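You operate a simulated robot arm through the tools that you are given. There is no shell and no other tool.

Carry out the task below with a simulated robot arm. There is one attempt and no reset: what you move stays moved.

## Task
Clamp the red trim bar under the green clamp, the blue one under the purple.

Only the result counts: the job must be done as asked and must still hold three seconds after the hand-in. Knocking over, shifting, dropping, spilling or breaking anything else fails it.

## Robot
A 6-joint arm with a two-finger parallel gripper, fixed in place. Base frame: the origin is on the floor under the middle of its stand, x ahead of it, y to its left, z up; the work surface is at about z = 0.88. Readings come in m, rad, newtons and seconds.
With the tool pointing down near the work surface it reaches from about 0.46 to 0.88 m from the base axis. Its first joint turns from -2.007 to 2.007 rad. Payload 4.2 kg.
Tool frame: the origin (TCP) lies between the finger pads and is the grasp point; the fingertips stand 0.023 m ahead of it; z points along the fingers, y is the line along which they close. Largest opening 0.094 m; finger width 0.038, thickness 0.01; the body of the gripper, 0.054 by 0.096 m, starts 0.039 m behind the TCP.
Orientation is that of the tool frame in the base frame, as a unit quaternion [w, x, y, z]. With the fingers straight down and closing along the base's y, the tool's x points along the base's -x, its y along +y and its z along -z.

## Interface
- The arm moves only by the tool arm_command. Its argument "moves" is a list of rows, each a list of 2 entries, a list of its own where there are three numbers: the shift along the base's x, y, z in m, then the turn, a rotation vector about the base's x, y, z in rad. In form: [[[x, y, z], [wx, wy, wz]], ...]. A call has 1 to 20 rows; each row shifts and turns the commanded pose from where the row before left it. "grip" is the gripper command, from -1 (fully open) to 1 (shut), values between in proportion, set as the call begins (left out, the last holds). A row lasts 0.2 s, in which the tool goes at most 0.05 m and 0.15 rad; a call with a longer step from one row to the next is refused whole, and so is a gripper value outside its range. A pose out of reach is approached as far as the arm can. The call stops where the force on the tool passes 90 N (or 10 N more than at its start, if that is more) or the arm is blocked; 0.2 s more then pass. Each finger travels about 0.108 m/s and halts on what it meets, pressing with about 32 N; the grip force reading is that of the motor and also rises with nothing between the fingers. The clock runs only during rows and for 0.2 s after the last one: add rows that do not move to give the fingers time. The reply holds the time, the measured pose of the TCP, the force on the tool along the base axes, the opening and the grip force, in the units named above and with some noise, with the torque about the TCP (base axes, N m) and any sound that the robot's microphone picked up.
- Cameras (640 x 400 px; columns grow to the right, rows downward): "scene" is fixed at [0.0477, -0.6339, 1.6548]; the picture's right is [0.65, -0.76, 0.00], its down [-0.49, -0.42, -0.77] and it looks along [0.58, 0.50, -0.64] (base axes); focal length 376 px, centre (320, 200). "wrist" rides on the gripper at [0.086, 0.016, -0.074] in the tool frame; the picture's right is [-0.18, 0.98, 0.00], its down [-0.58, -0.11, -0.81] and it looks along [-0.79, -0.15, 0.59] (tool axes); focal length 243 px, centre (320, 200). There is no depth. A picture from a camera that has moved, and an enlarged one, comes with that camera's place and axes in the base frame and with its lens. The place of the scene camera against the robot may be out by one fixed shift of up to 0.018 m in any direction.
- capture(camera): a new picture of that camera. No time passes.
- slide_trunk(by): slides the trunk up (or, below 0, down) by that many m; the arm rides with it, the base frame stays. It gives what a move gives, with no picture.
- close_up(camera, box): a new picture of the part [left, top, right, bottom] of that camera's present view, enlarged. No time passes.
- hand_in(): hands the job in; it is judged then, once.

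Nothing tells you positions but the pictures and the camera data. Unless the task says otherwise, let go and move clear before handing in.

The tools are called after ">>>" by a JSON object that holds its "name" and its "arguments". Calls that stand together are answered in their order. arm_command: Moves the arm, as the interface text tells. Its arguments: {"type":"object","properties":{"moves":{"type":"array","items":{"type":"array"}},"grip":{"type":"number"}},"required":["moves"]} The other tools are called the same way: slide_trunk (by) moves the trunk up or down; capture (camera) takes a picture; close_up (camera, box) takes an enlarged picture of a part of a camera's view; hand_in () hands the job in.

At the start:

```text
clock: 0.0
ee_pos: [0.5002, -0.3365, 1.2499]
ee_rot: [0.0, 0.0, 1.0, 0.0]
wrist_force: [-0.1, -0.5, 1.1]
moment: [-0.05, -0.01, -0.02]
width: 0.0942
grip_force: 0.1
trunk travel left (down, up): [-0.8, 0.19]
```

scene: 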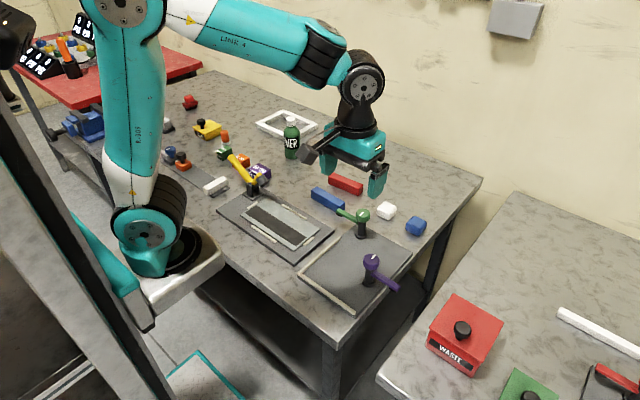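
wrist: 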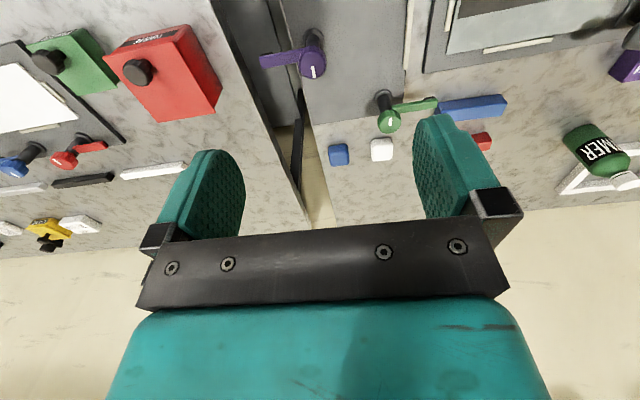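

I see a bench with a plate carrying a green-handled and a purple-handled clamp, with a red bar and a blue bar behind them. I'll take enlarged views first to understand the clamps and locate everything.

>>> {"name": "close_up", "arguments": {"camera": "scene", "box": [280, 160, 440, 320]}}

>>> {"name": "close_up", "arguments": {"camera": "scene", "box": [140, 80, 340, 220]}}

>>> {"name": "close_up", "arguments": {"camera": "wrist", "box": [240, 0, 520, 175]}}

```text
2.50 times, centred on (360, 240) of scene
camera zoom: at [0.0477, -0.6339, 1.6548], right [0.65, -0.76, 0.0], down [-0.49, -0.42, -0.77], along [0.58, 0.5, -0.64], focal length 940 px, centre (220, 100)
```

zoom: 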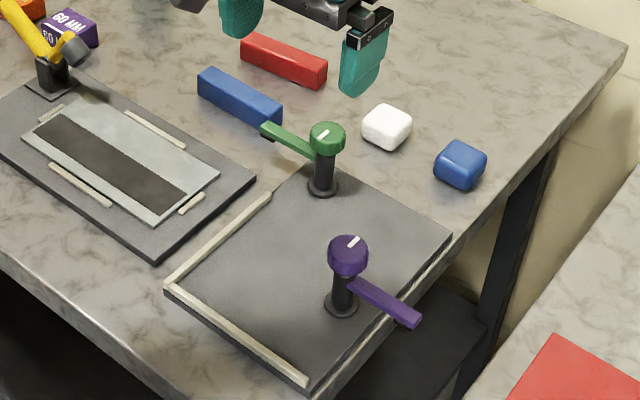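

```text
2.86 times, centred on (240, 150) of scene
camera zoom: at [0.0477, -0.6339, 1.6548], right [0.65, -0.76, 0.0], down [-0.49, -0.42, -0.77], along [0.58, 0.5, -0.64], focal length 1074 px, centre (549, 343)
```

zoom: 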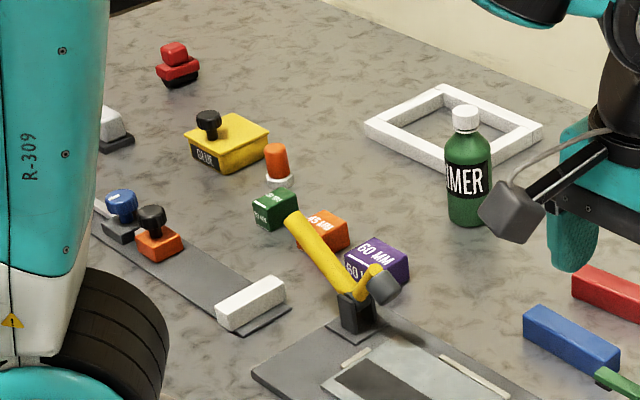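

```text
2.29 times, centred on (380, 88) of wrist
camera zoom: at [0.4145, -0.3188, 1.3241], right [0.18, 0.98, 0.0], down [0.58, -0.11, 0.81], along [0.79, -0.15, -0.59], focal length 555 px, centre (183, 457)
```

zoom: 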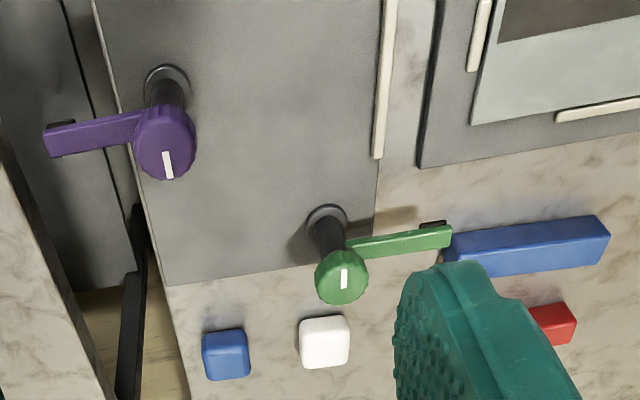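

The green and purple clamps look like posts with a knob and a swing arm, both arms now turned off the plate. I'll look at the similar clamps on the other table and zoom further in on these ones.

>>> {"name": "close_up", "arguments": {"camera": "wrist", "box": [0, 90, 200, 215]}}

>>> {"name": "close_up", "arguments": {"camera": "scene", "box": [480, 290, 640, 400]}}

>>> {"name": "close_up", "arguments": {"camera": "scene", "box": [320, 200, 410, 256]}}

>>> {"name": "close_up", "arguments": {"camera": "scene", "box": [340, 240, 420, 300]}}

>>> {"name": "close_up", "arguments": {"camera": "wrist", "box": [355, 70, 455, 140]}}

>>> {"name": "close_up", "arguments": {"camera": "wrist", "box": [250, 20, 350, 90]}}

```text
3.20 times, centred on (100, 152) of wrist
camera zoom: at [0.4145, -0.3188, 1.3241], right [0.18, 0.98, 0.0], down [0.58, -0.11, 0.81], along [0.79, -0.15, -0.59], focal length 776 px, centre (1024, 352)
```

zoom: 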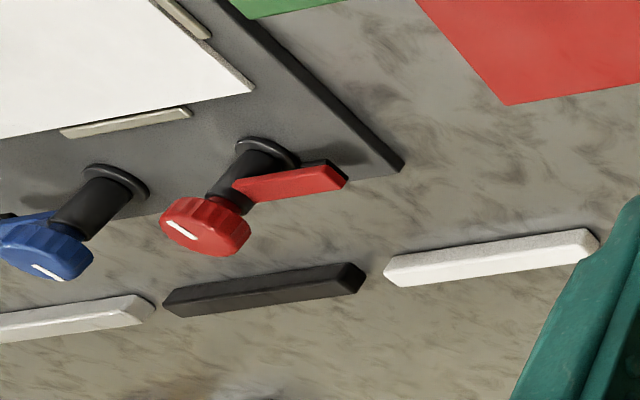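

```text
3.64 times, centred on (560, 345) of scene
camera zoom: at [0.0477, -0.6339, 1.6548], right [0.65, -0.76, 0.0], down [-0.49, -0.42, -0.77], along [0.58, 0.5, -0.64], focal length 1367 px, centre (-553, -327)
```

zoom: 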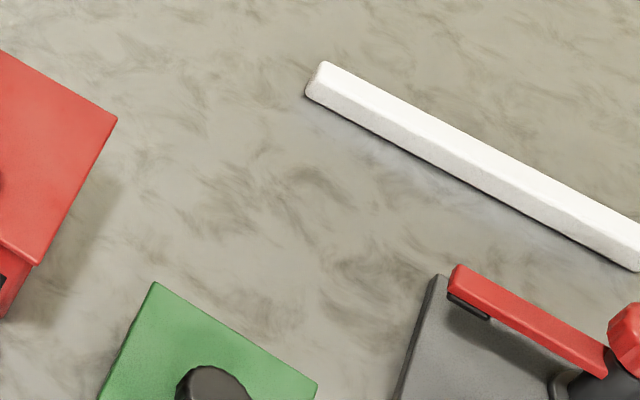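

```text
7.11 times, centred on (365, 228) of scene
camera zoom: at [0.0477, -0.6339, 1.6548], right [0.65, -0.76, 0.0], down [-0.49, -0.42, -0.77], along [0.58, 0.5, -0.64], focal length 2674 px, centre (0, 1)
```

zoom: 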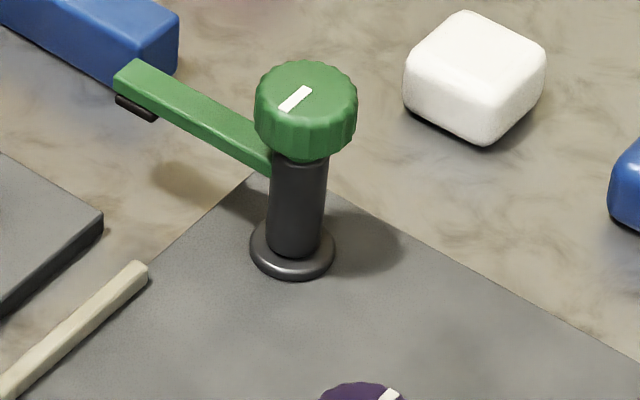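

```text
6.67 times, centred on (380, 270) of scene
camera zoom: at [0.0477, -0.6339, 1.6548], right [0.65, -0.76, 0.0], down [-0.49, -0.42, -0.77], along [0.58, 0.5, -0.64], focal length 2507 px, centre (-80, -267)
```

zoom: 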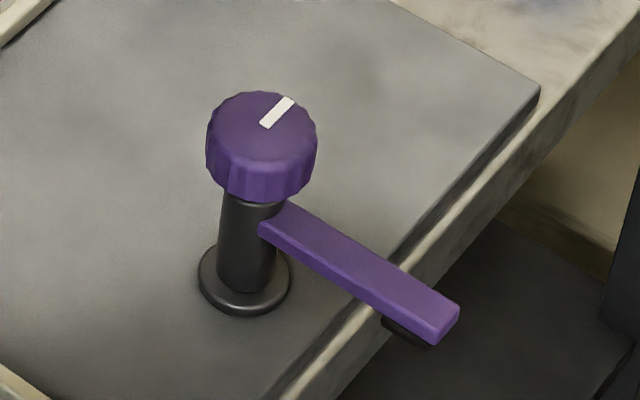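

```text
5.71 times, centred on (405, 105) of wrist
camera zoom: at [0.4145, -0.3188, 1.3241], right [0.18, 0.98, 0.0], down [0.58, -0.11, 0.81], along [0.79, -0.15, -0.59], focal length 1386 px, centre (-166, 743)
```

zoom: 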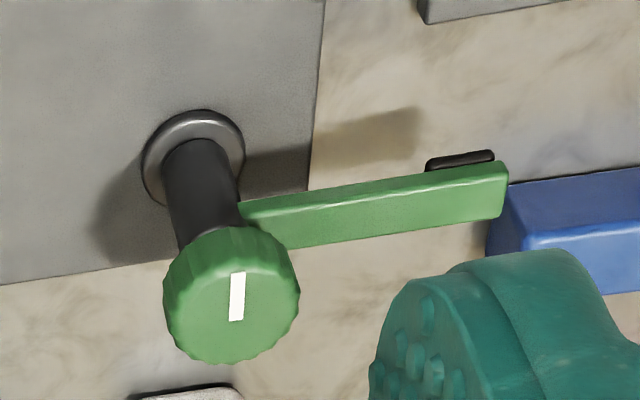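

```text
5.71 times, centred on (300, 55) of wrist
camera zoom: at [0.4145, -0.3188, 1.3241], right [0.18, 0.98, 0.0], down [0.58, -0.11, 0.81], along [0.79, -0.15, -0.59], focal length 1386 px, centre (434, 1029)
```

zoom: 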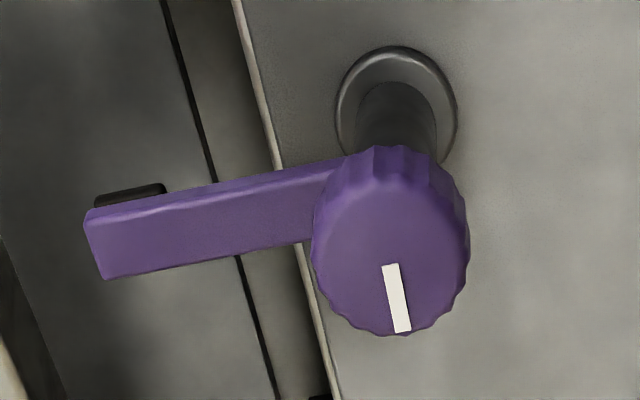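

Both arms sit well above the plate with a black pad under each tip and a marked knob on top. I'll move the wrist camera closer to measure the clamps and bars.

>>> {"name": "arm_command", "arguments": {"moves": [[[0, 0.03, -0.03], [0, 0, 0]], [[0, 0.03, -0.03], [0, 0, 0]], [[0, 0.02, -0.03], [0, 0, 0]], [[0, 0, -0.03], [0, 0, 0]]], "grip": -1}}

>>> {"name": "capture", "arguments": {"camera": "wrist"}}

>>> {"name": "capture", "arguments": {"camera": "scene"}}

```text
clock: 1.0
ee_pos: [0.5005, -0.2564, 1.1307]
ee_rot: [0.0, 0.001, 1.0, 0.0]
wrist_force: [-0.9, 0.3, -0.5]
moment: [-0.01, 0.01, -0.01]
width: 0.0941
grip_force: 0.1
trunk travel left (down, up): [-0.8, 0.19]
```

```text
taken
camera wrist: at [0.4138, -0.2385, 1.204], right [0.18, 0.98, 0.0], down [0.58, -0.11, 0.81], along [0.79, -0.15, -0.59], focal length 243 px, centre (320, 200)
```

wrist: 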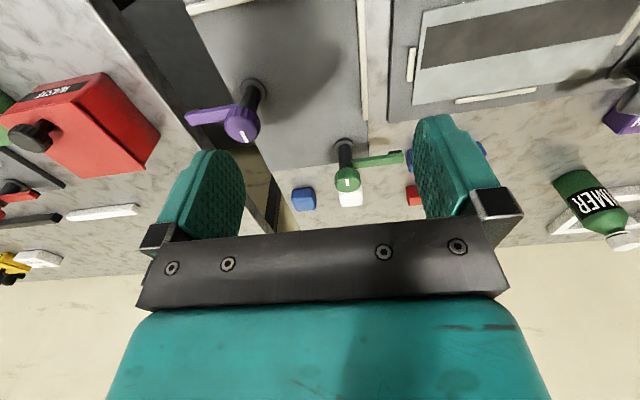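

```text
taken
```

scene: 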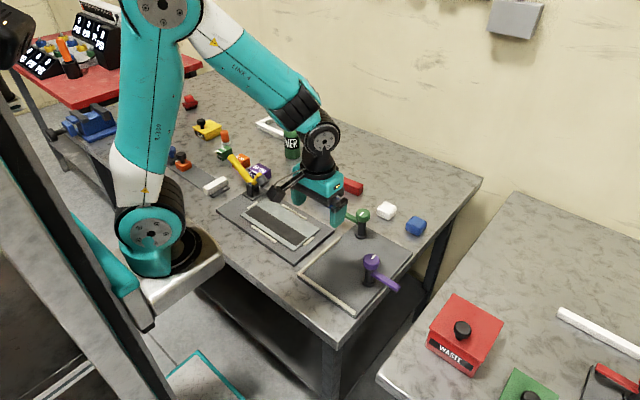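

The wrist view now shows both clamps, the plate and the fences. I'll zoom in to measure.

>>> {"name": "close_up", "arguments": {"camera": "wrist", "box": [300, 110, 430, 210]}}

>>> {"name": "close_up", "arguments": {"camera": "wrist", "box": [170, 40, 300, 160]}}

>>> {"name": "close_up", "arguments": {"camera": "wrist", "box": [180, 0, 400, 180]}}

```text
4.00 times, centred on (365, 160) of wrist
camera zoom: at [0.4138, -0.2385, 1.204], right [0.18, 0.98, 0.0], down [0.58, -0.11, 0.81], along [0.79, -0.15, -0.59], focal length 970 px, centre (140, 360)
```

zoom: 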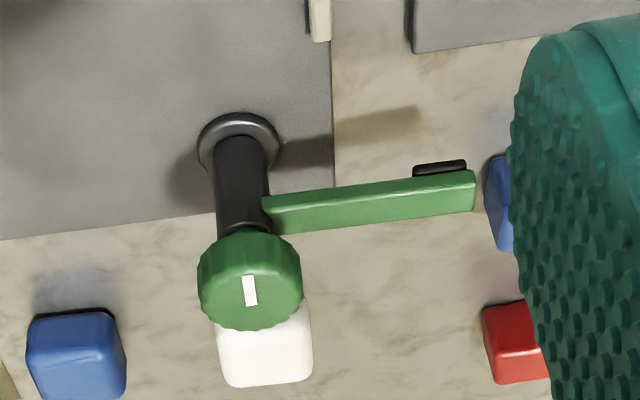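

```text
3.33 times, centred on (235, 100) of wrist
camera zoom: at [0.4138, -0.2385, 1.204], right [0.18, 0.98, 0.0], down [0.58, -0.11, 0.81], along [0.79, -0.15, -0.59], focal length 809 px, centre (603, 533)
```

zoom: 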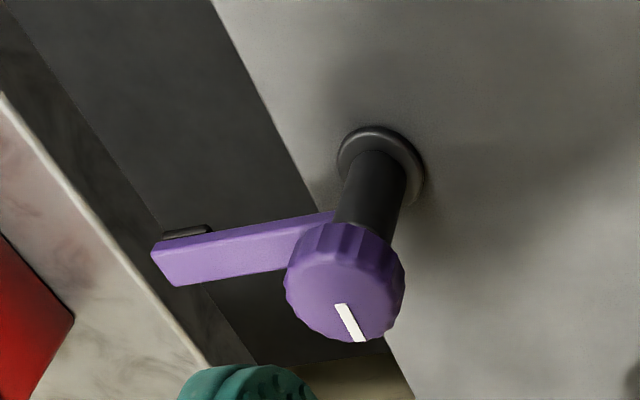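

```text
2.22 times, centred on (290, 90) of wrist
camera zoom: at [0.4138, -0.2385, 1.204], right [0.18, 0.98, 0.0], down [0.58, -0.11, 0.81], along [0.79, -0.15, -0.59], focal length 539 px, centre (387, 444)
```

zoom: 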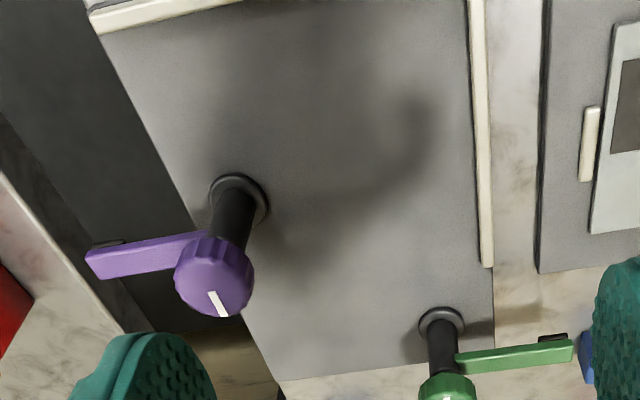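

I've triangulated the green post at about (0.69, -0.248) and the purple post at about (0.57, -0.357). The arms are about 0.08 m long at z≈0.93, and the knob tops are at about z≈0.97. Next I'll tilt the tool for a more level look at the mechanism.

>>> {"name": "arm_command", "arguments": {"moves": [[[0.016, 0.0, -0.033], [0, -0.14, 0]], [[0.016, 0.0, -0.033], [0, -0.14, 0]], [[0.016, 0.0, -0.033], [0, -0.14, 0]], [[0, 0, 0], [0, 0, 0]]]}}

>>> {"name": "capture", "arguments": {"camera": "wrist"}}

>>> {"name": "close_up", "arguments": {"camera": "wrist", "box": [230, 80, 430, 200]}}

```text
clock: 2.0
ee_pos: [0.5484, -0.255, 1.0302]
ee_rot: [0.209, 0.001, 0.978, 0.0]
wrist_force: [-0.4, -0.4, 0.3]
moment: [-0.01, 0.0, -0.01]
width: 0.094
grip_force: 0.1
trunk travel left (down, up): [-0.8, 0.19]
```

```text
taken
camera wrist: at [0.4386, -0.2381, 1.0632], right [0.17, 0.98, 0.08], down [0.2, -0.11, 0.97], along [0.97, -0.15, -0.22], focal length 243 px, centre (320, 200)
```

wrist: 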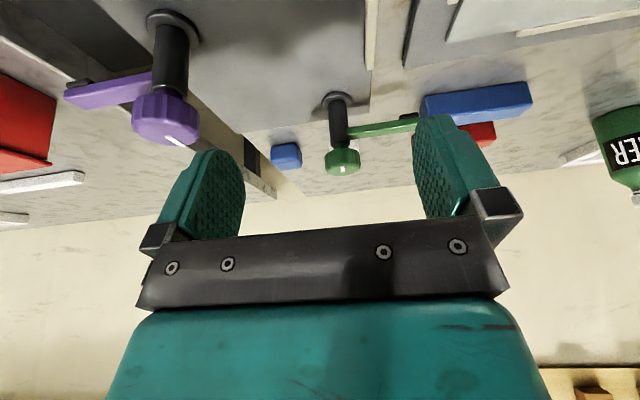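

```text
3.20 times, centred on (330, 140) of wrist
camera zoom: at [0.4386, -0.2381, 1.0632], right [0.17, 0.98, 0.08], down [0.2, -0.11, 0.97], along [0.97, -0.15, -0.22], focal length 776 px, centre (288, 392)
```

zoom: 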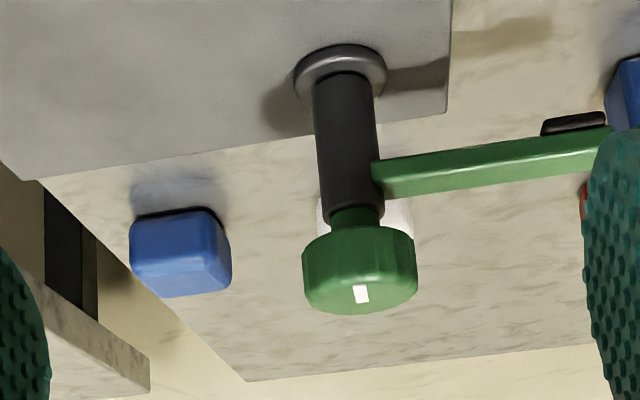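

The arm comes off the side of the black post, and a thin green stem joins the knob to the post. I'll zoom in more on both clamps from this angle.

>>> {"name": "close_up", "arguments": {"camera": "wrist", "box": [310, 80, 430, 180]}}

>>> {"name": "close_up", "arguments": {"camera": "wrist", "box": [50, 0, 230, 160]}}

>>> {"name": "close_up", "arguments": {"camera": "scene", "box": [340, 195, 390, 240]}}

>>> {"name": "close_up", "arguments": {"camera": "scene", "box": [355, 245, 405, 295]}}

```text
4.00 times, centred on (370, 130) of wrist
camera zoom: at [0.4386, -0.2381, 1.0632], right [0.17, 0.98, 0.08], down [0.2, -0.11, 0.97], along [0.97, -0.15, -0.22], focal length 970 px, centre (120, 480)
```

zoom: 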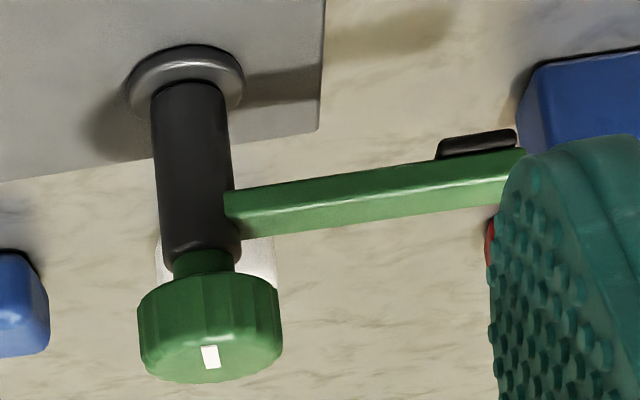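

```text
2.50 times, centred on (140, 80) of wrist
camera zoom: at [0.4386, -0.2381, 1.0632], right [0.17, 0.98, 0.08], down [0.2, -0.11, 0.97], along [0.97, -0.15, -0.22], focal length 606 px, centre (770, 500)
```

zoom: 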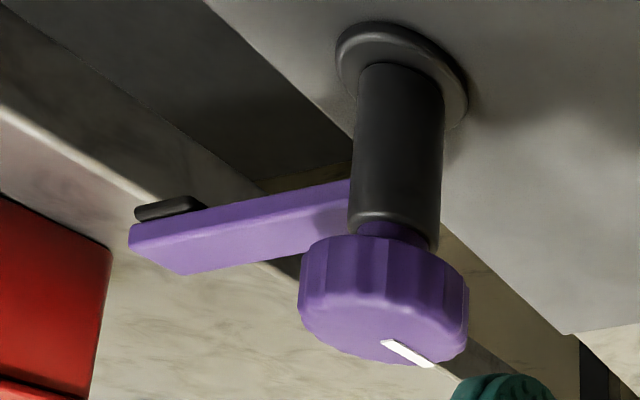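

```text
8.89 times, centred on (365, 218) of scene
camera zoom: at [0.0477, -0.6339, 1.6548], right [0.65, -0.76, 0.0], down [-0.49, -0.42, -0.77], along [0.58, 0.5, -0.64], focal length 3342 px, centre (-80, 44)
```

zoom: 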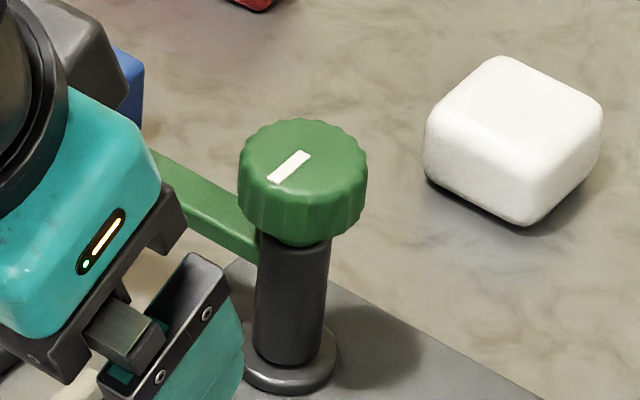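

```text
8.00 times, centred on (380, 270) of scene
camera zoom: at [0.0477, -0.6339, 1.6548], right [0.65, -0.76, 0.0], down [-0.49, -0.42, -0.77], along [0.58, 0.5, -0.64], focal length 3008 px, centre (-160, -360)
```

zoom: 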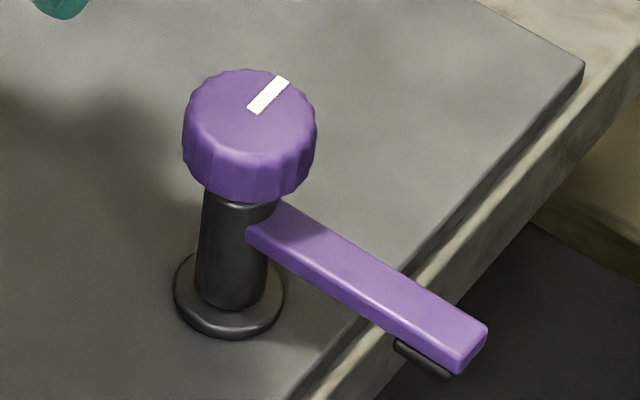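

The arm, stem and knob look like one piece. The arm is at about z 0.928–0.935, with the pad under it and roughly 8 mm of stem showing, so the clamp probably swings and then goes down. I'll straighten the tool and move over the green knob to locate it precisely.

>>> {"name": "arm_command", "arguments": {"moves": [[[0.02, 0.0, 0.02], [0, 0.14, 0]], [[0.03, 0.001, 0.02], [0, 0.14, 0]], [[0.03, 0.001, 0.01], [0, 0.14, 0]], [[0.03, 0.001, 0], [0, 0, 0]], [[0, 0, 0], [0, 0, 0]]]}}

>>> {"name": "capture", "arguments": {"camera": "wrist"}}

>>> {"name": "close_up", "arguments": {"camera": "wrist", "box": [260, 60, 420, 180]}}

```text
clock: 3.2
ee_pos: [0.6607, -0.2528, 1.0817]
ee_rot: [-0.001, 0.0, 1.0, 0.0]
wrist_force: [-0.6, -1.3, 0.1]
moment: [-0.01, 0.03, 0.01]
width: 0.0939
grip_force: 0.0
trunk travel left (down, up): [-0.8, 0.19]
```

```text
taken
camera wrist: at [0.5734, -0.2352, 1.1563], right [0.18, 0.98, 0.0], down [0.58, -0.11, 0.81], along [0.79, -0.15, -0.59], focal length 243 px, centre (320, 200)
```

wrist: 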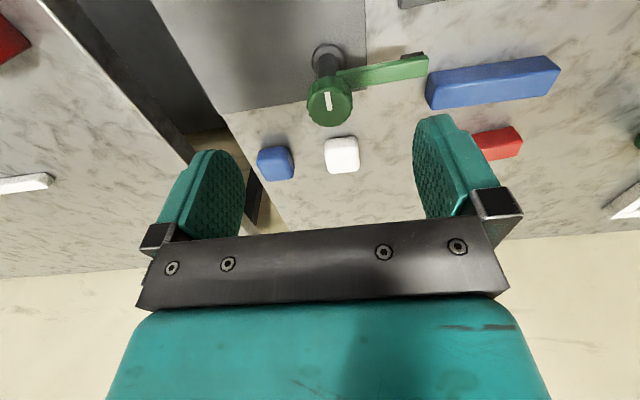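

```text
3.33 times, centred on (340, 120) of wrist
camera zoom: at [0.5734, -0.2352, 1.1563], right [0.18, 0.98, 0.0], down [0.58, -0.11, 0.81], along [0.79, -0.15, -0.59], focal length 809 px, centre (253, 467)
```

zoom: 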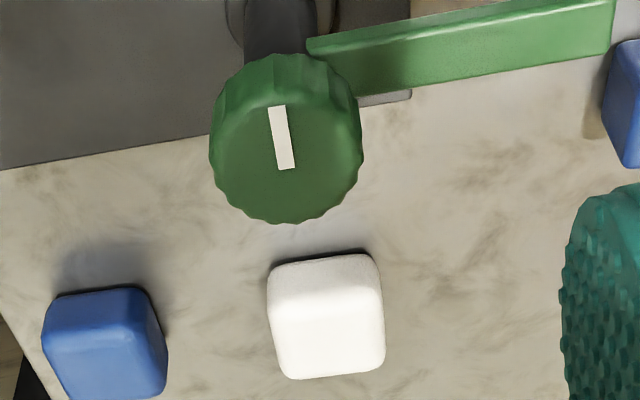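

The green knob centre is at about (0.692, -0.2485) and its radius is about 19 mm. I'll turn the tool -90° so the fingers come down either side of the knob, clear of the arm, then check the view.

>>> {"name": "arm_command", "arguments": {"moves": [[[0.008, 0.001, 0], [0, 0, -0.143]], [[0.008, 0.001, 0], [0, 0, -0.143]], [[0.008, 0.001, 0], [0, 0, -0.143]], [[0.007, 0.001, 0], [0, 0, -0.143]], [[0, 0, -0.01], [0, 0, -0.143]], [[0, 0, -0.01], [0, 0, -0.143]], [[0, 0, -0.01], [0, 0, -0.143]], [[0, 0, 0], [0, 0, -0.143]], [[0, 0, 0], [0, 0, -0.143]], [[0, 0, 0], [0, 0, -0.143]], [[0, 0, 0], [0, 0, -0.141]], [[0, 0, 0], [0, 0, 0]]]}}

>>> {"name": "capture", "arguments": {"camera": "wrist"}}

>>> {"name": "capture", "arguments": {"camera": "scene"}}

```text
clock: 5.8
ee_pos: [0.6904, -0.2488, 1.0524]
ee_rot: [0.0, 0.708, 0.707, 0.001]
wrist_force: [-0.2, 0.0, 0.7]
moment: [0.01, 0.02, 0.01]
width: 0.0939
grip_force: 0.0
trunk travel left (down, up): [-0.8, 0.19]
```

```text
taken
camera wrist: at [0.7061, -0.1614, 1.1252], right [0.98, -0.18, 0.0], down [-0.11, -0.58, 0.81], along [-0.15, -0.79, -0.59], focal length 243 px, centre (320, 200)
```

wrist: 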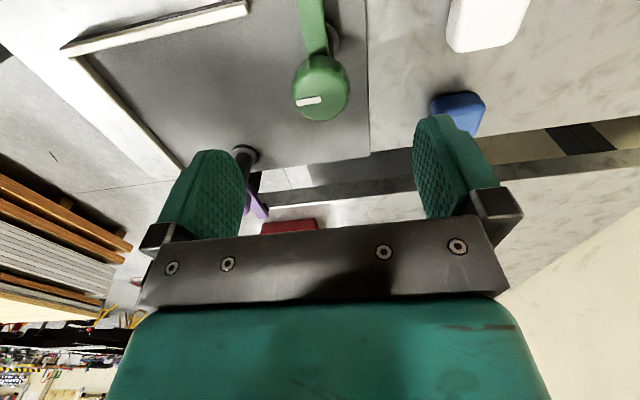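

```text
taken
```

scene: 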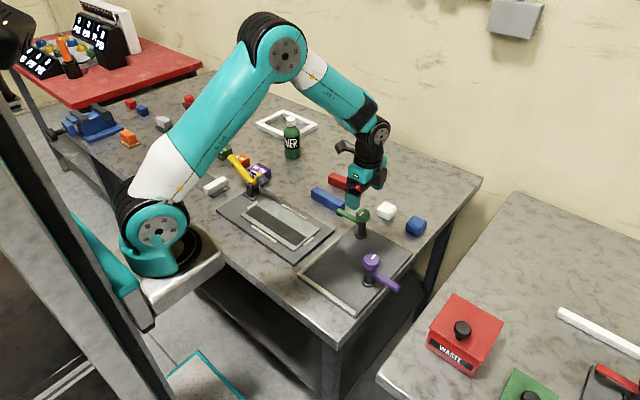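

The knob is in view from the +y side. I'll zoom in to check its centre against the TCP before I descend.

>>> {"name": "close_up", "arguments": {"camera": "wrist", "box": [260, 0, 380, 130]}}

>>> {"name": "close_up", "arguments": {"camera": "wrist", "box": [40, 0, 400, 180]}}

```text
3.08 times, centred on (320, 65) of wrist
camera zoom: at [0.7061, -0.1614, 1.1252], right [0.98, -0.18, 0.0], down [-0.11, -0.58, 0.81], along [-0.15, -0.79, -0.59], focal length 746 px, centre (320, 615)
```

zoom: 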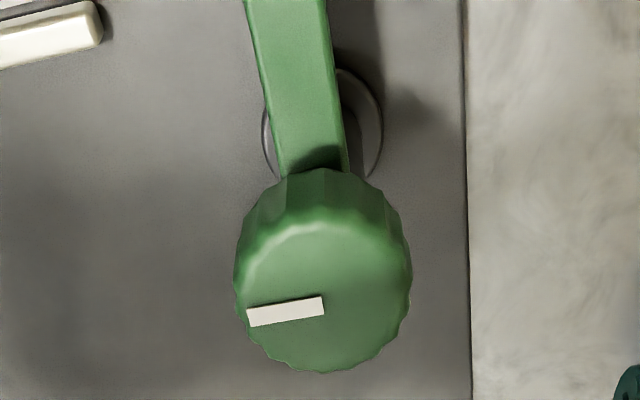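

```text
1.78 times, centred on (220, 90) of wrist
camera zoom: at [0.7061, -0.1614, 1.1252], right [0.98, -0.18, 0.0], down [-0.11, -0.58, 0.81], along [-0.15, -0.79, -0.59], focal length 431 px, centre (498, 396)
```

zoom: 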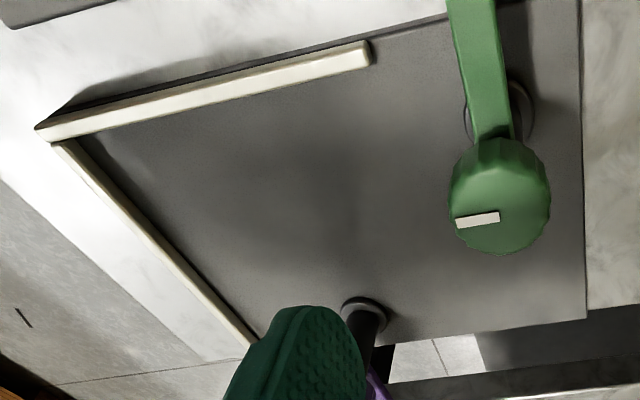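

The knob is centred under the tool. I'll descend with the fingers open and close on it gently.

>>> {"name": "arm_command", "arguments": {"moves": [[[0, -0.0005, -0.03], [0, 0, 0]], [[0, 0, -0.03], [0, 0, 0]], [[0, 0, -0.019], [0, 0, 0]], [[0, 0, 0], [0, 0, 0]]], "grip": -1}}

>>> {"name": "close_up", "arguments": {"camera": "scene", "box": [310, 150, 430, 250]}}

>>> {"name": "capture", "arguments": {"camera": "wrist"}}

```text
clock: 6.8
ee_pos: [0.6906, -0.2493, 0.9729]
ee_rot: [0.0, 0.707, 0.707, -0.001]
wrist_force: [-0.5, 0.3, 0.0]
moment: [0.0, -0.01, 0.01]
width: 0.094
grip_force: 0.0
trunk travel left (down, up): [-0.8, 0.19]
```

```text
4.00 times, centred on (370, 200) of scene
camera zoom: at [0.0477, -0.6339, 1.6548], right [0.65, -0.76, 0.0], down [-0.49, -0.42, -0.77], along [0.58, 0.5, -0.64], focal length 1504 px, centre (120, 200)
```

zoom: 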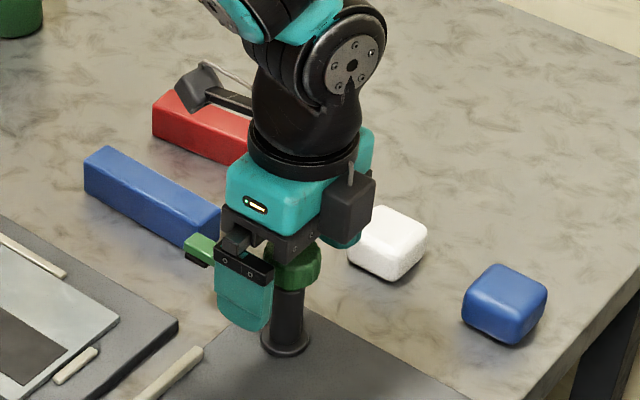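

```text
taken
camera wrist: at [0.7064, -0.1615, 1.0464], right [0.98, -0.18, 0.0], down [-0.11, -0.58, 0.81], along [-0.15, -0.79, -0.59], focal length 243 px, centre (320, 200)
```

wrist: 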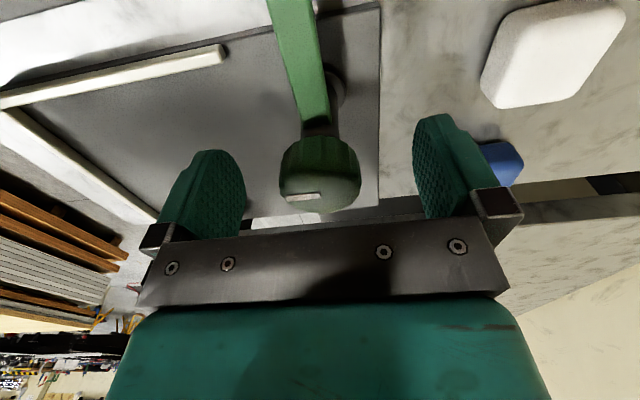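

The fingers straddle the knob. I'll close now.

>>> {"name": "arm_command", "arguments": {"moves": [[[0, 0, 0], [0, 0, 0]], [[0, 0, 0], [0, 0, 0]], [[0, 0, 0], [0, 0, 0]]], "grip": 1}}

>>> {"name": "capture", "arguments": {"camera": "wrist"}}

```text
clock: 7.6
ee_pos: [0.6894, -0.2487, 0.9738]
ee_rot: [0.0, 0.707, 0.707, 0.001]
wrist_force: [-1.2, 0.6, -2.5]
moment: [-0.13, -0.39, 0.02]
width: 0.0379
grip_force: 45.3
trunk travel left (down, up): [-0.8, 0.19]
```

```text
taken
camera wrist: at [0.7063, -0.1615, 1.0466], right [0.98, -0.18, 0.0], down [-0.11, -0.58, 0.81], along [-0.15, -0.79, -0.59], focal length 243 px, centre (320, 200)
```

wrist: 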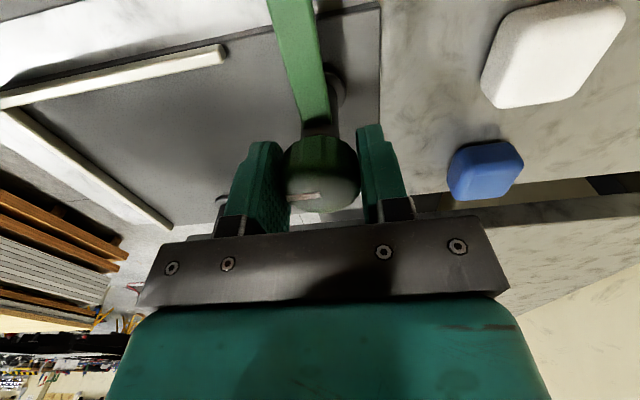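

The knob is gripped at 38 mm. I'll turn it a little counter-clockwise and watch whether the arm swings.

>>> {"name": "arm_command", "arguments": {"moves": [[[0, 0, 0], [0, 0, 0.1]], [[0, 0, 0], [0, 0, 0.1]], [[0, 0, 0], [0, 0, 0.1]], [[0, 0, 0], [0, 0, 0]]]}}

>>> {"name": "capture", "arguments": {"camera": "wrist"}}

>>> {"name": "close_up", "arguments": {"camera": "scene", "box": [310, 150, 430, 250]}}

```text
clock: 8.6
ee_pos: [0.6894, -0.2491, 0.9727]
ee_rot: [0.0, 0.593, 0.805, 0.0]
wrist_force: [-1.3, 0.5, 3.1]
moment: [0.03, 0.29, 0.03]
width: 0.038
grip_force: 45.0
trunk travel left (down, up): [-0.8, 0.19]
```

```text
taken
camera wrist: at [0.6797, -0.1607, 1.0466], right [0.99, 0.12, 0.0], down [0.07, -0.59, 0.81], along [0.09, -0.8, -0.59], focal length 243 px, centre (320, 200)
```

wrist: 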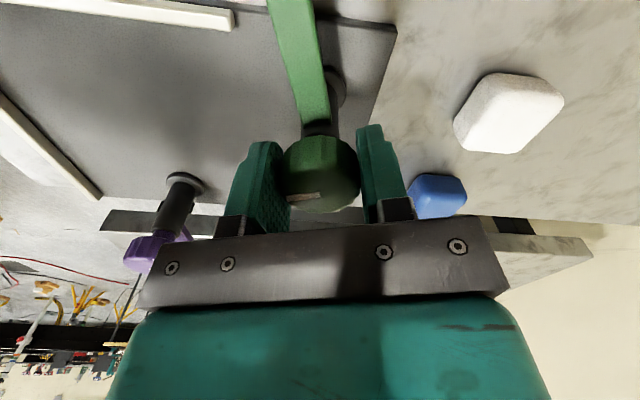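

```text
4.00 times, centred on (370, 200) of scene
camera zoom: at [0.0477, -0.6339, 1.6548], right [0.65, -0.76, 0.0], down [-0.49, -0.42, -0.77], along [0.58, 0.5, -0.64], focal length 1504 px, centre (120, 200)
```

zoom: 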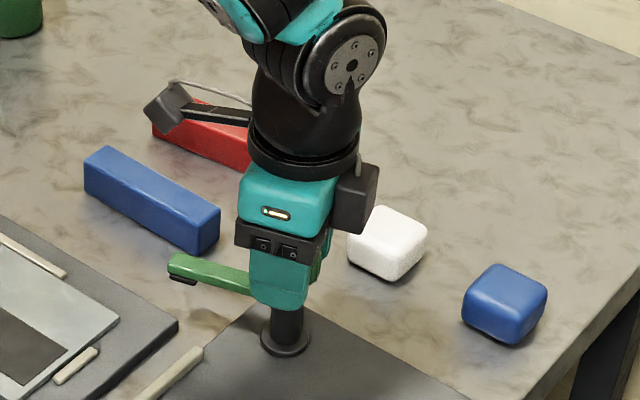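

The arm swings rigidly with the knob with almost no resistance. I'll continue towards the plate and watch for a stop.

>>> {"name": "arm_command", "arguments": {"moves": [[[0, 0, 0], [0, 0, 0.14]], [[0, 0, 0], [0, 0, 0.14]], [[0, 0, 0], [0, 0, 0.14]], [[0, 0, 0], [0, 0, 0.14]], [[0, 0, 0], [0, 0, 0.14]], [[0, 0, 0], [0, 0, 0.14]], [[0, 0, 0], [0, 0, 0.14]], [[0, 0, 0], [0, 0, 0.14]], [[0, 0, 0], [0, 0, 0.13]], [[0, 0, 0], [0, 0, 0]]]}}

>>> {"name": "capture", "arguments": {"camera": "wrist"}}

>>> {"name": "close_up", "arguments": {"camera": "scene", "box": [290, 180, 430, 320]}}

```text
clock: 10.8
ee_pos: [0.6893, -0.2498, 0.9721]
ee_rot: [0.0, 0.008, 1.0, -0.001]
wrist_force: [-6.2, -3.0, 9.8]
moment: [0.33, 0.31, 0.04]
width: 0.038
grip_force: 44.9
trunk travel left (down, up): [-0.8, 0.19]
```

```text
taken
camera wrist: at [0.6034, -0.2308, 1.0465], right [0.2, 0.98, 0.0], down [0.58, -0.12, 0.81], along [0.79, -0.16, -0.59], focal length 243 px, centre (320, 200)
```

wrist: 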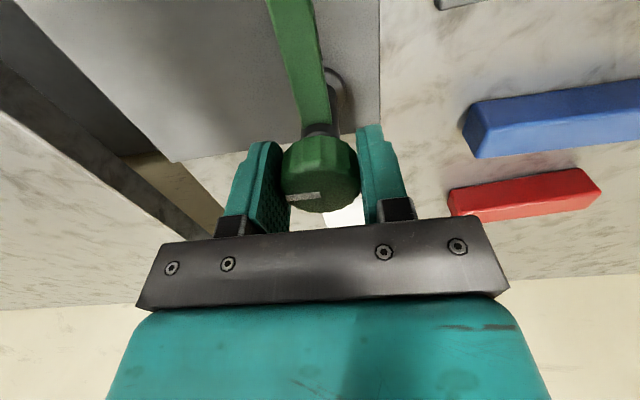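

```text
2.86 times, centred on (360, 250) of scene
camera zoom: at [0.0477, -0.6339, 1.6548], right [0.65, -0.76, 0.0], down [-0.49, -0.42, -0.77], along [0.58, 0.5, -0.64], focal length 1074 px, centre (206, 57)
```

zoom: 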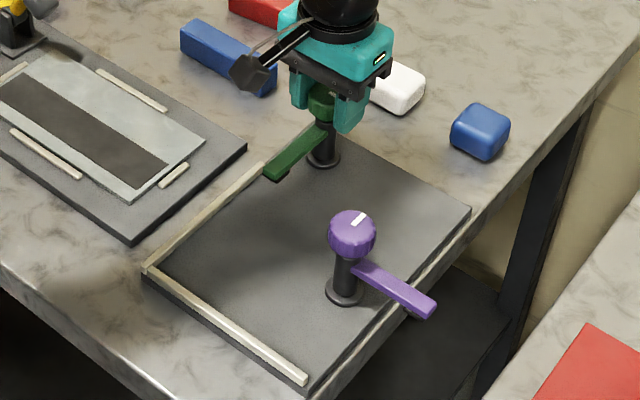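

The arm now points to -x over the plate, with the pad at about (0.615, -0.249), and still no stop. I'll turn a bit further to find the range, watching the moment.

>>> {"name": "arm_command", "arguments": {"moves": [[[0, 0, 0], [0, 0, 0.1]], [[0, 0, 0], [0, 0, 0.1]], [[0, 0, 0], [0, 0, 0.1]], [[0, 0, 0], [0, 0, 0]]]}}

>>> {"name": "capture", "arguments": {"camera": "wrist"}}

```text
clock: 11.8
ee_pos: [0.6903, -0.2503, 0.9718]
ee_rot: [-0.001, -0.14, 0.99, 0.0]
wrist_force: [1.0, -2.6, 0.8]
moment: [-0.19, -0.36, -0.83]
width: 0.0375
grip_force: 45.2
trunk travel left (down, up): [-0.8, 0.19]
```

```text
taken
camera wrist: at [0.6024, -0.2571, 1.0457], right [-0.1, 1.0, 0.0], down [0.59, 0.06, 0.81], along [0.8, 0.08, -0.59], focal length 243 px, centre (320, 200)
```

wrist: 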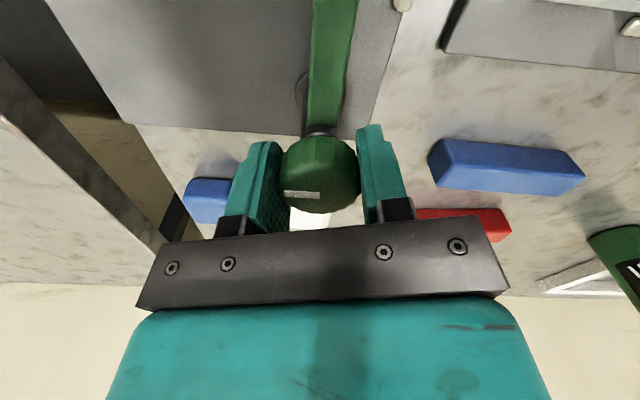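

The arm stopped moving while the tool turned on and the moment rose to 0.83 N·m, so there is a stop near -x. I'll look closely at the knob and arm now.

>>> {"name": "close_up", "arguments": {"camera": "wrist", "box": [240, 0, 440, 220]}}

>>> {"name": "close_up", "arguments": {"camera": "scene", "box": [310, 180, 410, 260]}}

```text
1.82 times, centred on (340, 110) of wrist
camera zoom: at [0.6024, -0.2571, 1.0457], right [-0.1, 1.0, 0.0], down [0.59, 0.06, 0.81], along [0.8, 0.08, -0.59], focal length 441 px, centre (284, 364)
```

zoom: 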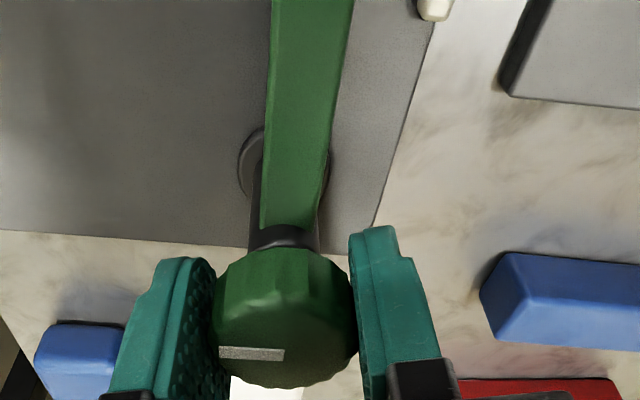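

```text
5.00 times, centred on (360, 220) of scene
camera zoom: at [0.0477, -0.6339, 1.6548], right [0.65, -0.76, 0.0], down [-0.49, -0.42, -0.77], along [0.58, 0.5, -0.64], focal length 1880 px, centre (120, 100)
```

zoom: 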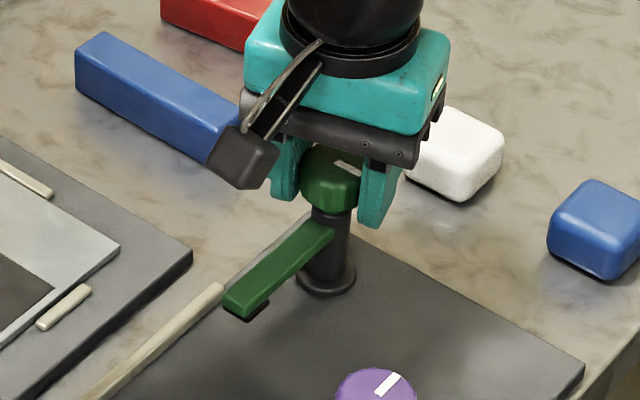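

The closed stop for the green arm is pointing along -x, with the pad near (0.615, -0.249). I'll swing it back open so the red bar can be laid there first.

>>> {"name": "arm_command", "arguments": {"moves": [[[0, 0, 0], [0, 0, -0.14]], [[0, 0, 0], [0, 0, -0.14]], [[0, 0, 0], [0, 0, -0.14]], [[0, 0, 0], [0, 0, -0.14]], [[0, 0, 0], [0, 0, -0.14]], [[0, 0, 0], [0, 0, -0.14]], [[0, 0, 0], [0, 0, -0.14]], [[0, 0, 0], [0, 0, -0.14]], [[0, 0, 0], [0, 0, -0.14]], [[0, 0, 0], [0, 0, -0.14]], [[0, 0, 0], [0, 0, -0.14]], [[0, 0, 0], [0, 0, -0.04]], [[0, 0, 0], [0, 0, 0]]]}}

>>> {"name": "capture", "arguments": {"camera": "wrist"}}

>>> {"name": "close_up", "arguments": {"camera": "scene", "box": [310, 180, 410, 260]}}

```text
clock: 14.6
ee_pos: [0.6898, -0.2489, 0.9724]
ee_rot: [-0.001, 0.605, 0.796, 0.0]
wrist_force: [-0.5, 0.3, -6.6]
moment: [0.14, 0.09, 0.02]
width: 0.0376
grip_force: 44.7
trunk travel left (down, up): [-0.8, 0.19]
```

```text
taken
camera wrist: at [0.6828, -0.1607, 1.0458], right [1.0, 0.08, 0.0], down [0.05, -0.59, 0.81], along [0.07, -0.8, -0.59], focal length 243 px, centre (320, 200)
```

wrist: 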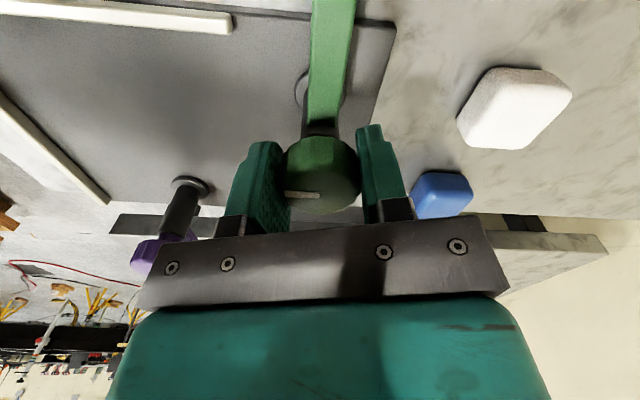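

```text
5.00 times, centred on (360, 220) of scene
camera zoom: at [0.0477, -0.6339, 1.6548], right [0.65, -0.76, 0.0], down [-0.49, -0.42, -0.77], along [0.58, 0.5, -0.64], focal length 1880 px, centre (120, 100)
```

zoom: 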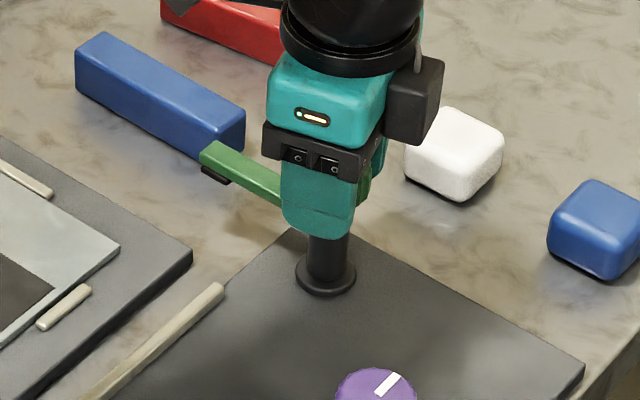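

The green arm is back open. I'll let go, rise, and go and look at the two bars.

>>> {"name": "arm_command", "arguments": {"moves": [[[0, 0, 0], [0, 0, 0]], [[0, 0, 0], [0, 0, 0]], [[0, 0, 0.03], [0, 0, 0]], [[0, 0, 0.04], [0, 0, 0]], [[0, 0, 0.04], [0, 0, 0]], [[0, 0, 0], [0, 0, 0]]], "grip": -1}}

>>> {"name": "close_up", "arguments": {"camera": "scene", "box": [300, 160, 420, 250]}}

```text
clock: 16.0
ee_pos: [0.6895, -0.2489, 1.0809]
ee_rot: [0.001, 0.605, 0.796, 0.0]
wrist_force: [-0.4, 0.3, 0.7]
moment: [0.03, -0.01, -0.01]
width: 0.0936
grip_force: 0.0
trunk travel left (down, up): [-0.8, 0.19]
```

```text
4.44 times, centred on (360, 205) of scene
camera zoom: at [0.0477, -0.6339, 1.6548], right [0.65, -0.76, 0.0], down [-0.49, -0.42, -0.77], along [0.58, 0.5, -0.64], focal length 1671 px, centre (142, 178)
```

zoom: 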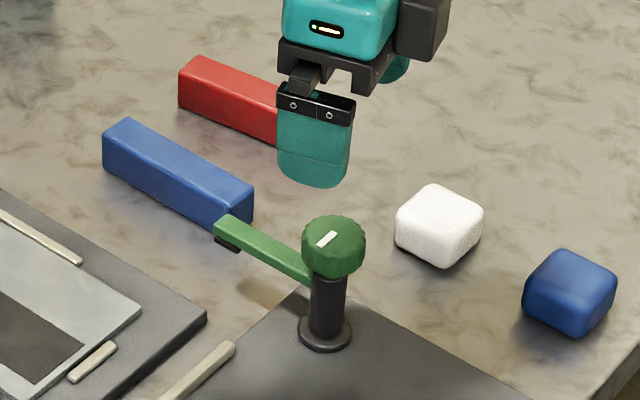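

Next I'll look at the bars from above with the tool at neutral yaw.

>>> {"name": "arm_command", "arguments": {"moves": [[[0.0, 0.02, 0], [0, 0, 0.14]], [[0.0, 0.02, 0], [0, 0, 0.14]], [[0.0, 0.02, 0], [0, 0, 0.14]], [[0.0, 0.02, 0], [0, 0, 0.14]], [[0, 0.02, 0], [0, 0, 0.14]], [[0, 0.02, 0], [0, 0, 0.14]], [[0, 0.02, 0], [0, 0, 0.14]], [[0, 0.02, 0], [0, 0, 0.14]], [[0, 0.01, 0], [0, 0, 0.14]], [[0, 0.0, 0], [0, 0, 0.04]], [[0, 0, 0], [0, 0, 0]]]}}

>>> {"name": "capture", "arguments": {"camera": "wrist"}}

>>> {"name": "close_up", "arguments": {"camera": "wrist", "box": [220, 0, 460, 220]}}

```text
clock: 18.4
ee_pos: [0.691, -0.0799, 1.0825]
ee_rot: [0.0, -0.001, 1.0, 0.001]
wrist_force: [0.3, 0.5, -0.4]
moment: [0.03, 0.03, 0.0]
width: 0.094
grip_force: 0.1
trunk travel left (down, up): [-0.8, 0.19]
```

```text
taken
camera wrist: at [0.6031, -0.0623, 1.1564], right [0.18, 0.98, 0.0], down [0.58, -0.11, 0.81], along [0.79, -0.15, -0.59], focal length 243 px, centre (320, 200)
```

wrist: 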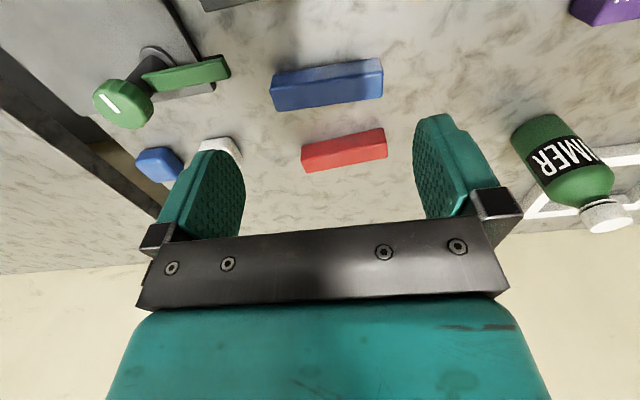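

```text
1.82 times, centred on (340, 110) of wrist
camera zoom: at [0.6031, -0.0623, 1.1564], right [0.18, 0.98, 0.0], down [0.58, -0.11, 0.81], along [0.79, -0.15, -0.59], focal length 441 px, centre (284, 364)
```

zoom: 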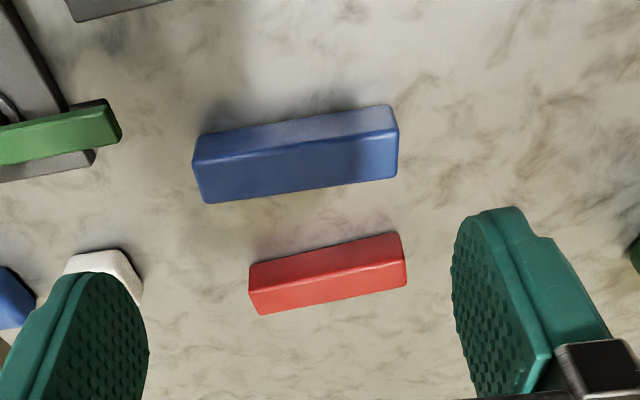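

>>> {"name": "close_up", "arguments": {"camera": "wrist", "box": [290, 110, 400, 180]}}

>>> {"name": "close_up", "arguments": {"camera": "wrist", "box": [260, 45, 395, 125]}}

```text
5.71 times, centred on (345, 145) of wrist
camera zoom: at [0.6031, -0.0623, 1.1564], right [0.18, 0.98, 0.0], down [0.58, -0.11, 0.81], along [0.79, -0.15, -0.59], focal length 1386 px, centre (177, 514)
```

zoom: 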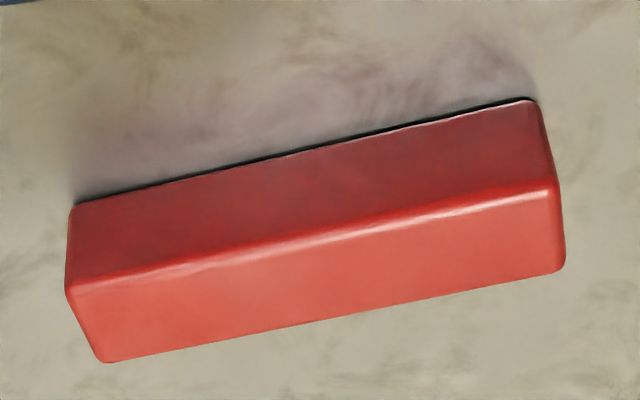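

```text
4.74 times, centred on (328, 85) of wrist
camera zoom: at [0.6031, -0.0623, 1.1564], right [0.18, 0.98, 0.0], down [0.58, -0.11, 0.81], along [0.79, -0.15, -0.59], focal length 1150 px, centre (284, 745)
```

zoom: 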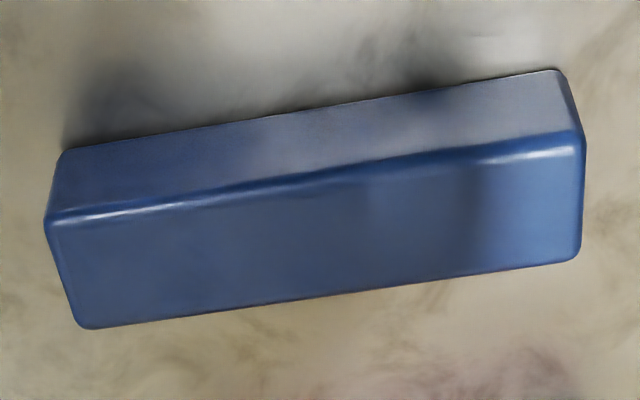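

The bars measure about 0.117 × 0.028 × 0.030 m. The red one is centred near (0.8425, -0.073) and tilted about 6°; the blue one is near (0.7435, -0.081). I'll go over the red bar and check alignment before grasping.

>>> {"name": "arm_command", "arguments": {"moves": [[[0.02, 0.001, 0], [0, 0, -0.1333]], [[0.02, 0.001, 0], [0, 0, -0.1333]], [[0.02, 0.001, 0], [0, 0, -0.1333]], [[0.02, 0.001, 0], [0, 0, -0.1333]], [[0.02, 0.001, 0], [0, 0, -0.1333]], [[0.02, 0.001, 0], [0, 0, -0.1333]], [[0.02, 0.001, -0.02], [0, 0, -0.1333]], [[0.0115, 0.0, -0.02], [0, 0, -0.1333]], [[0, 0, -0.02], [0, 0, -0.1333]], [[0, 0, -0.02], [0, 0, -0.1333]], [[0, 0, -0.02], [0, 0, -0.1333]], [[0, 0, 0], [0, 0, 0]]]}}

>>> {"name": "capture", "arguments": {"camera": "wrist"}}

>>> {"name": "capture", "arguments": {"camera": "scene"}}

```text
clock: 21.0
ee_pos: [0.8408, -0.072, 0.9825]
ee_rot: [0.0, 0.67, 0.742, 0.0]
wrist_force: [0.6, -0.2, -0.4]
moment: [0.0, -0.03, -0.01]
width: 0.0942
grip_force: 0.1
trunk travel left (down, up): [-0.8, 0.19]
```

```text
taken
camera wrist: at [0.849, 0.0163, 1.0559], right [1.0, -0.08, 0.0], down [-0.05, -0.59, 0.81], along [-0.07, -0.8, -0.59], focal length 243 px, centre (320, 200)
```

wrist: 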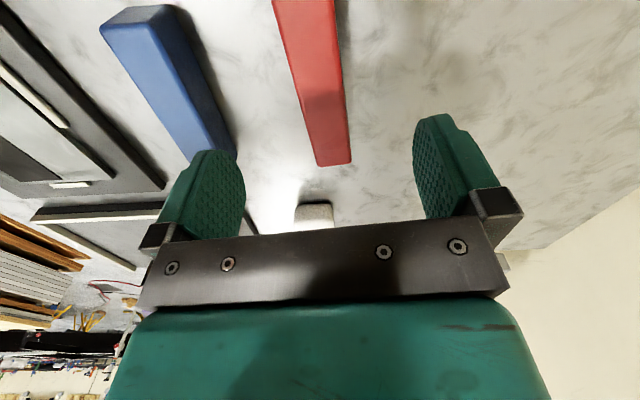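

```text
taken
```

scene: 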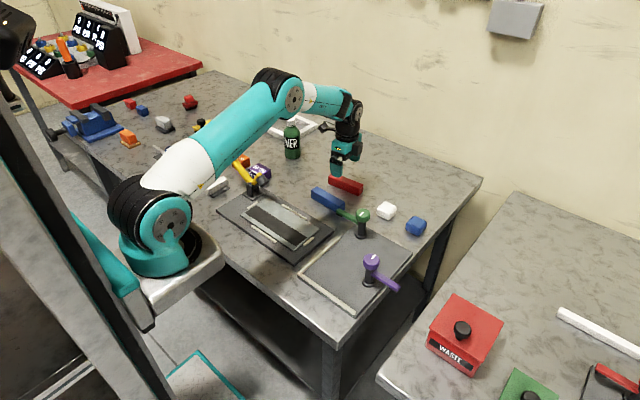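

The red bar is centred between the fingers to within about 2 mm. I'll go down and grasp it.

>>> {"name": "arm_command", "arguments": {"moves": [[[0.002, -0.001, -0.03], [0, 0, 0]], [[0, 0, -0.03], [0, 0, 0]], [[0, 0, -0.0165], [0, 0, 0]], [[0, 0, 0], [0, 0, 0]]], "grip": -1}}

>>> {"name": "arm_command", "arguments": {"moves": [[[0, 0, 0], [0, 0, 0]], [[0, 0, 0], [0, 0, 0]], [[0, 0, 0], [0, 0, 0]]], "grip": 1}}

>>> {"name": "capture", "arguments": {"camera": "wrist"}}

```text
clock: 22.0
ee_pos: [0.8431, -0.0735, 0.9065]
ee_rot: [0.0, 0.669, 0.743, 0.0]
wrist_force: [0.4, 0.5, -1.2]
moment: [-0.01, 0.01, 0.0]
width: 0.094
grip_force: 0.1
trunk travel left (down, up): [-0.8, 0.19]
```

```text
clock: 22.8
ee_pos: [0.8432, -0.0719, 0.9052]
ee_rot: [0.0, 0.669, 0.743, 0.0]
wrist_force: [1.1, 0.9, -0.3]
moment: [-0.01, -0.01, 0.01]
width: 0.0295
grip_force: 31.9
trunk travel left (down, up): [-0.8, 0.19]
```

```text
taken
camera wrist: at [0.8508, 0.0157, 0.9795], right [1.0, -0.08, 0.0], down [-0.05, -0.59, 0.81], along [-0.07, -0.8, -0.59], focal length 243 px, centre (320, 200)
```

wrist: 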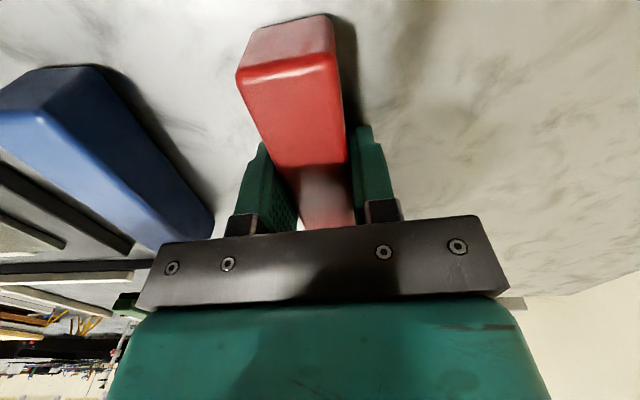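

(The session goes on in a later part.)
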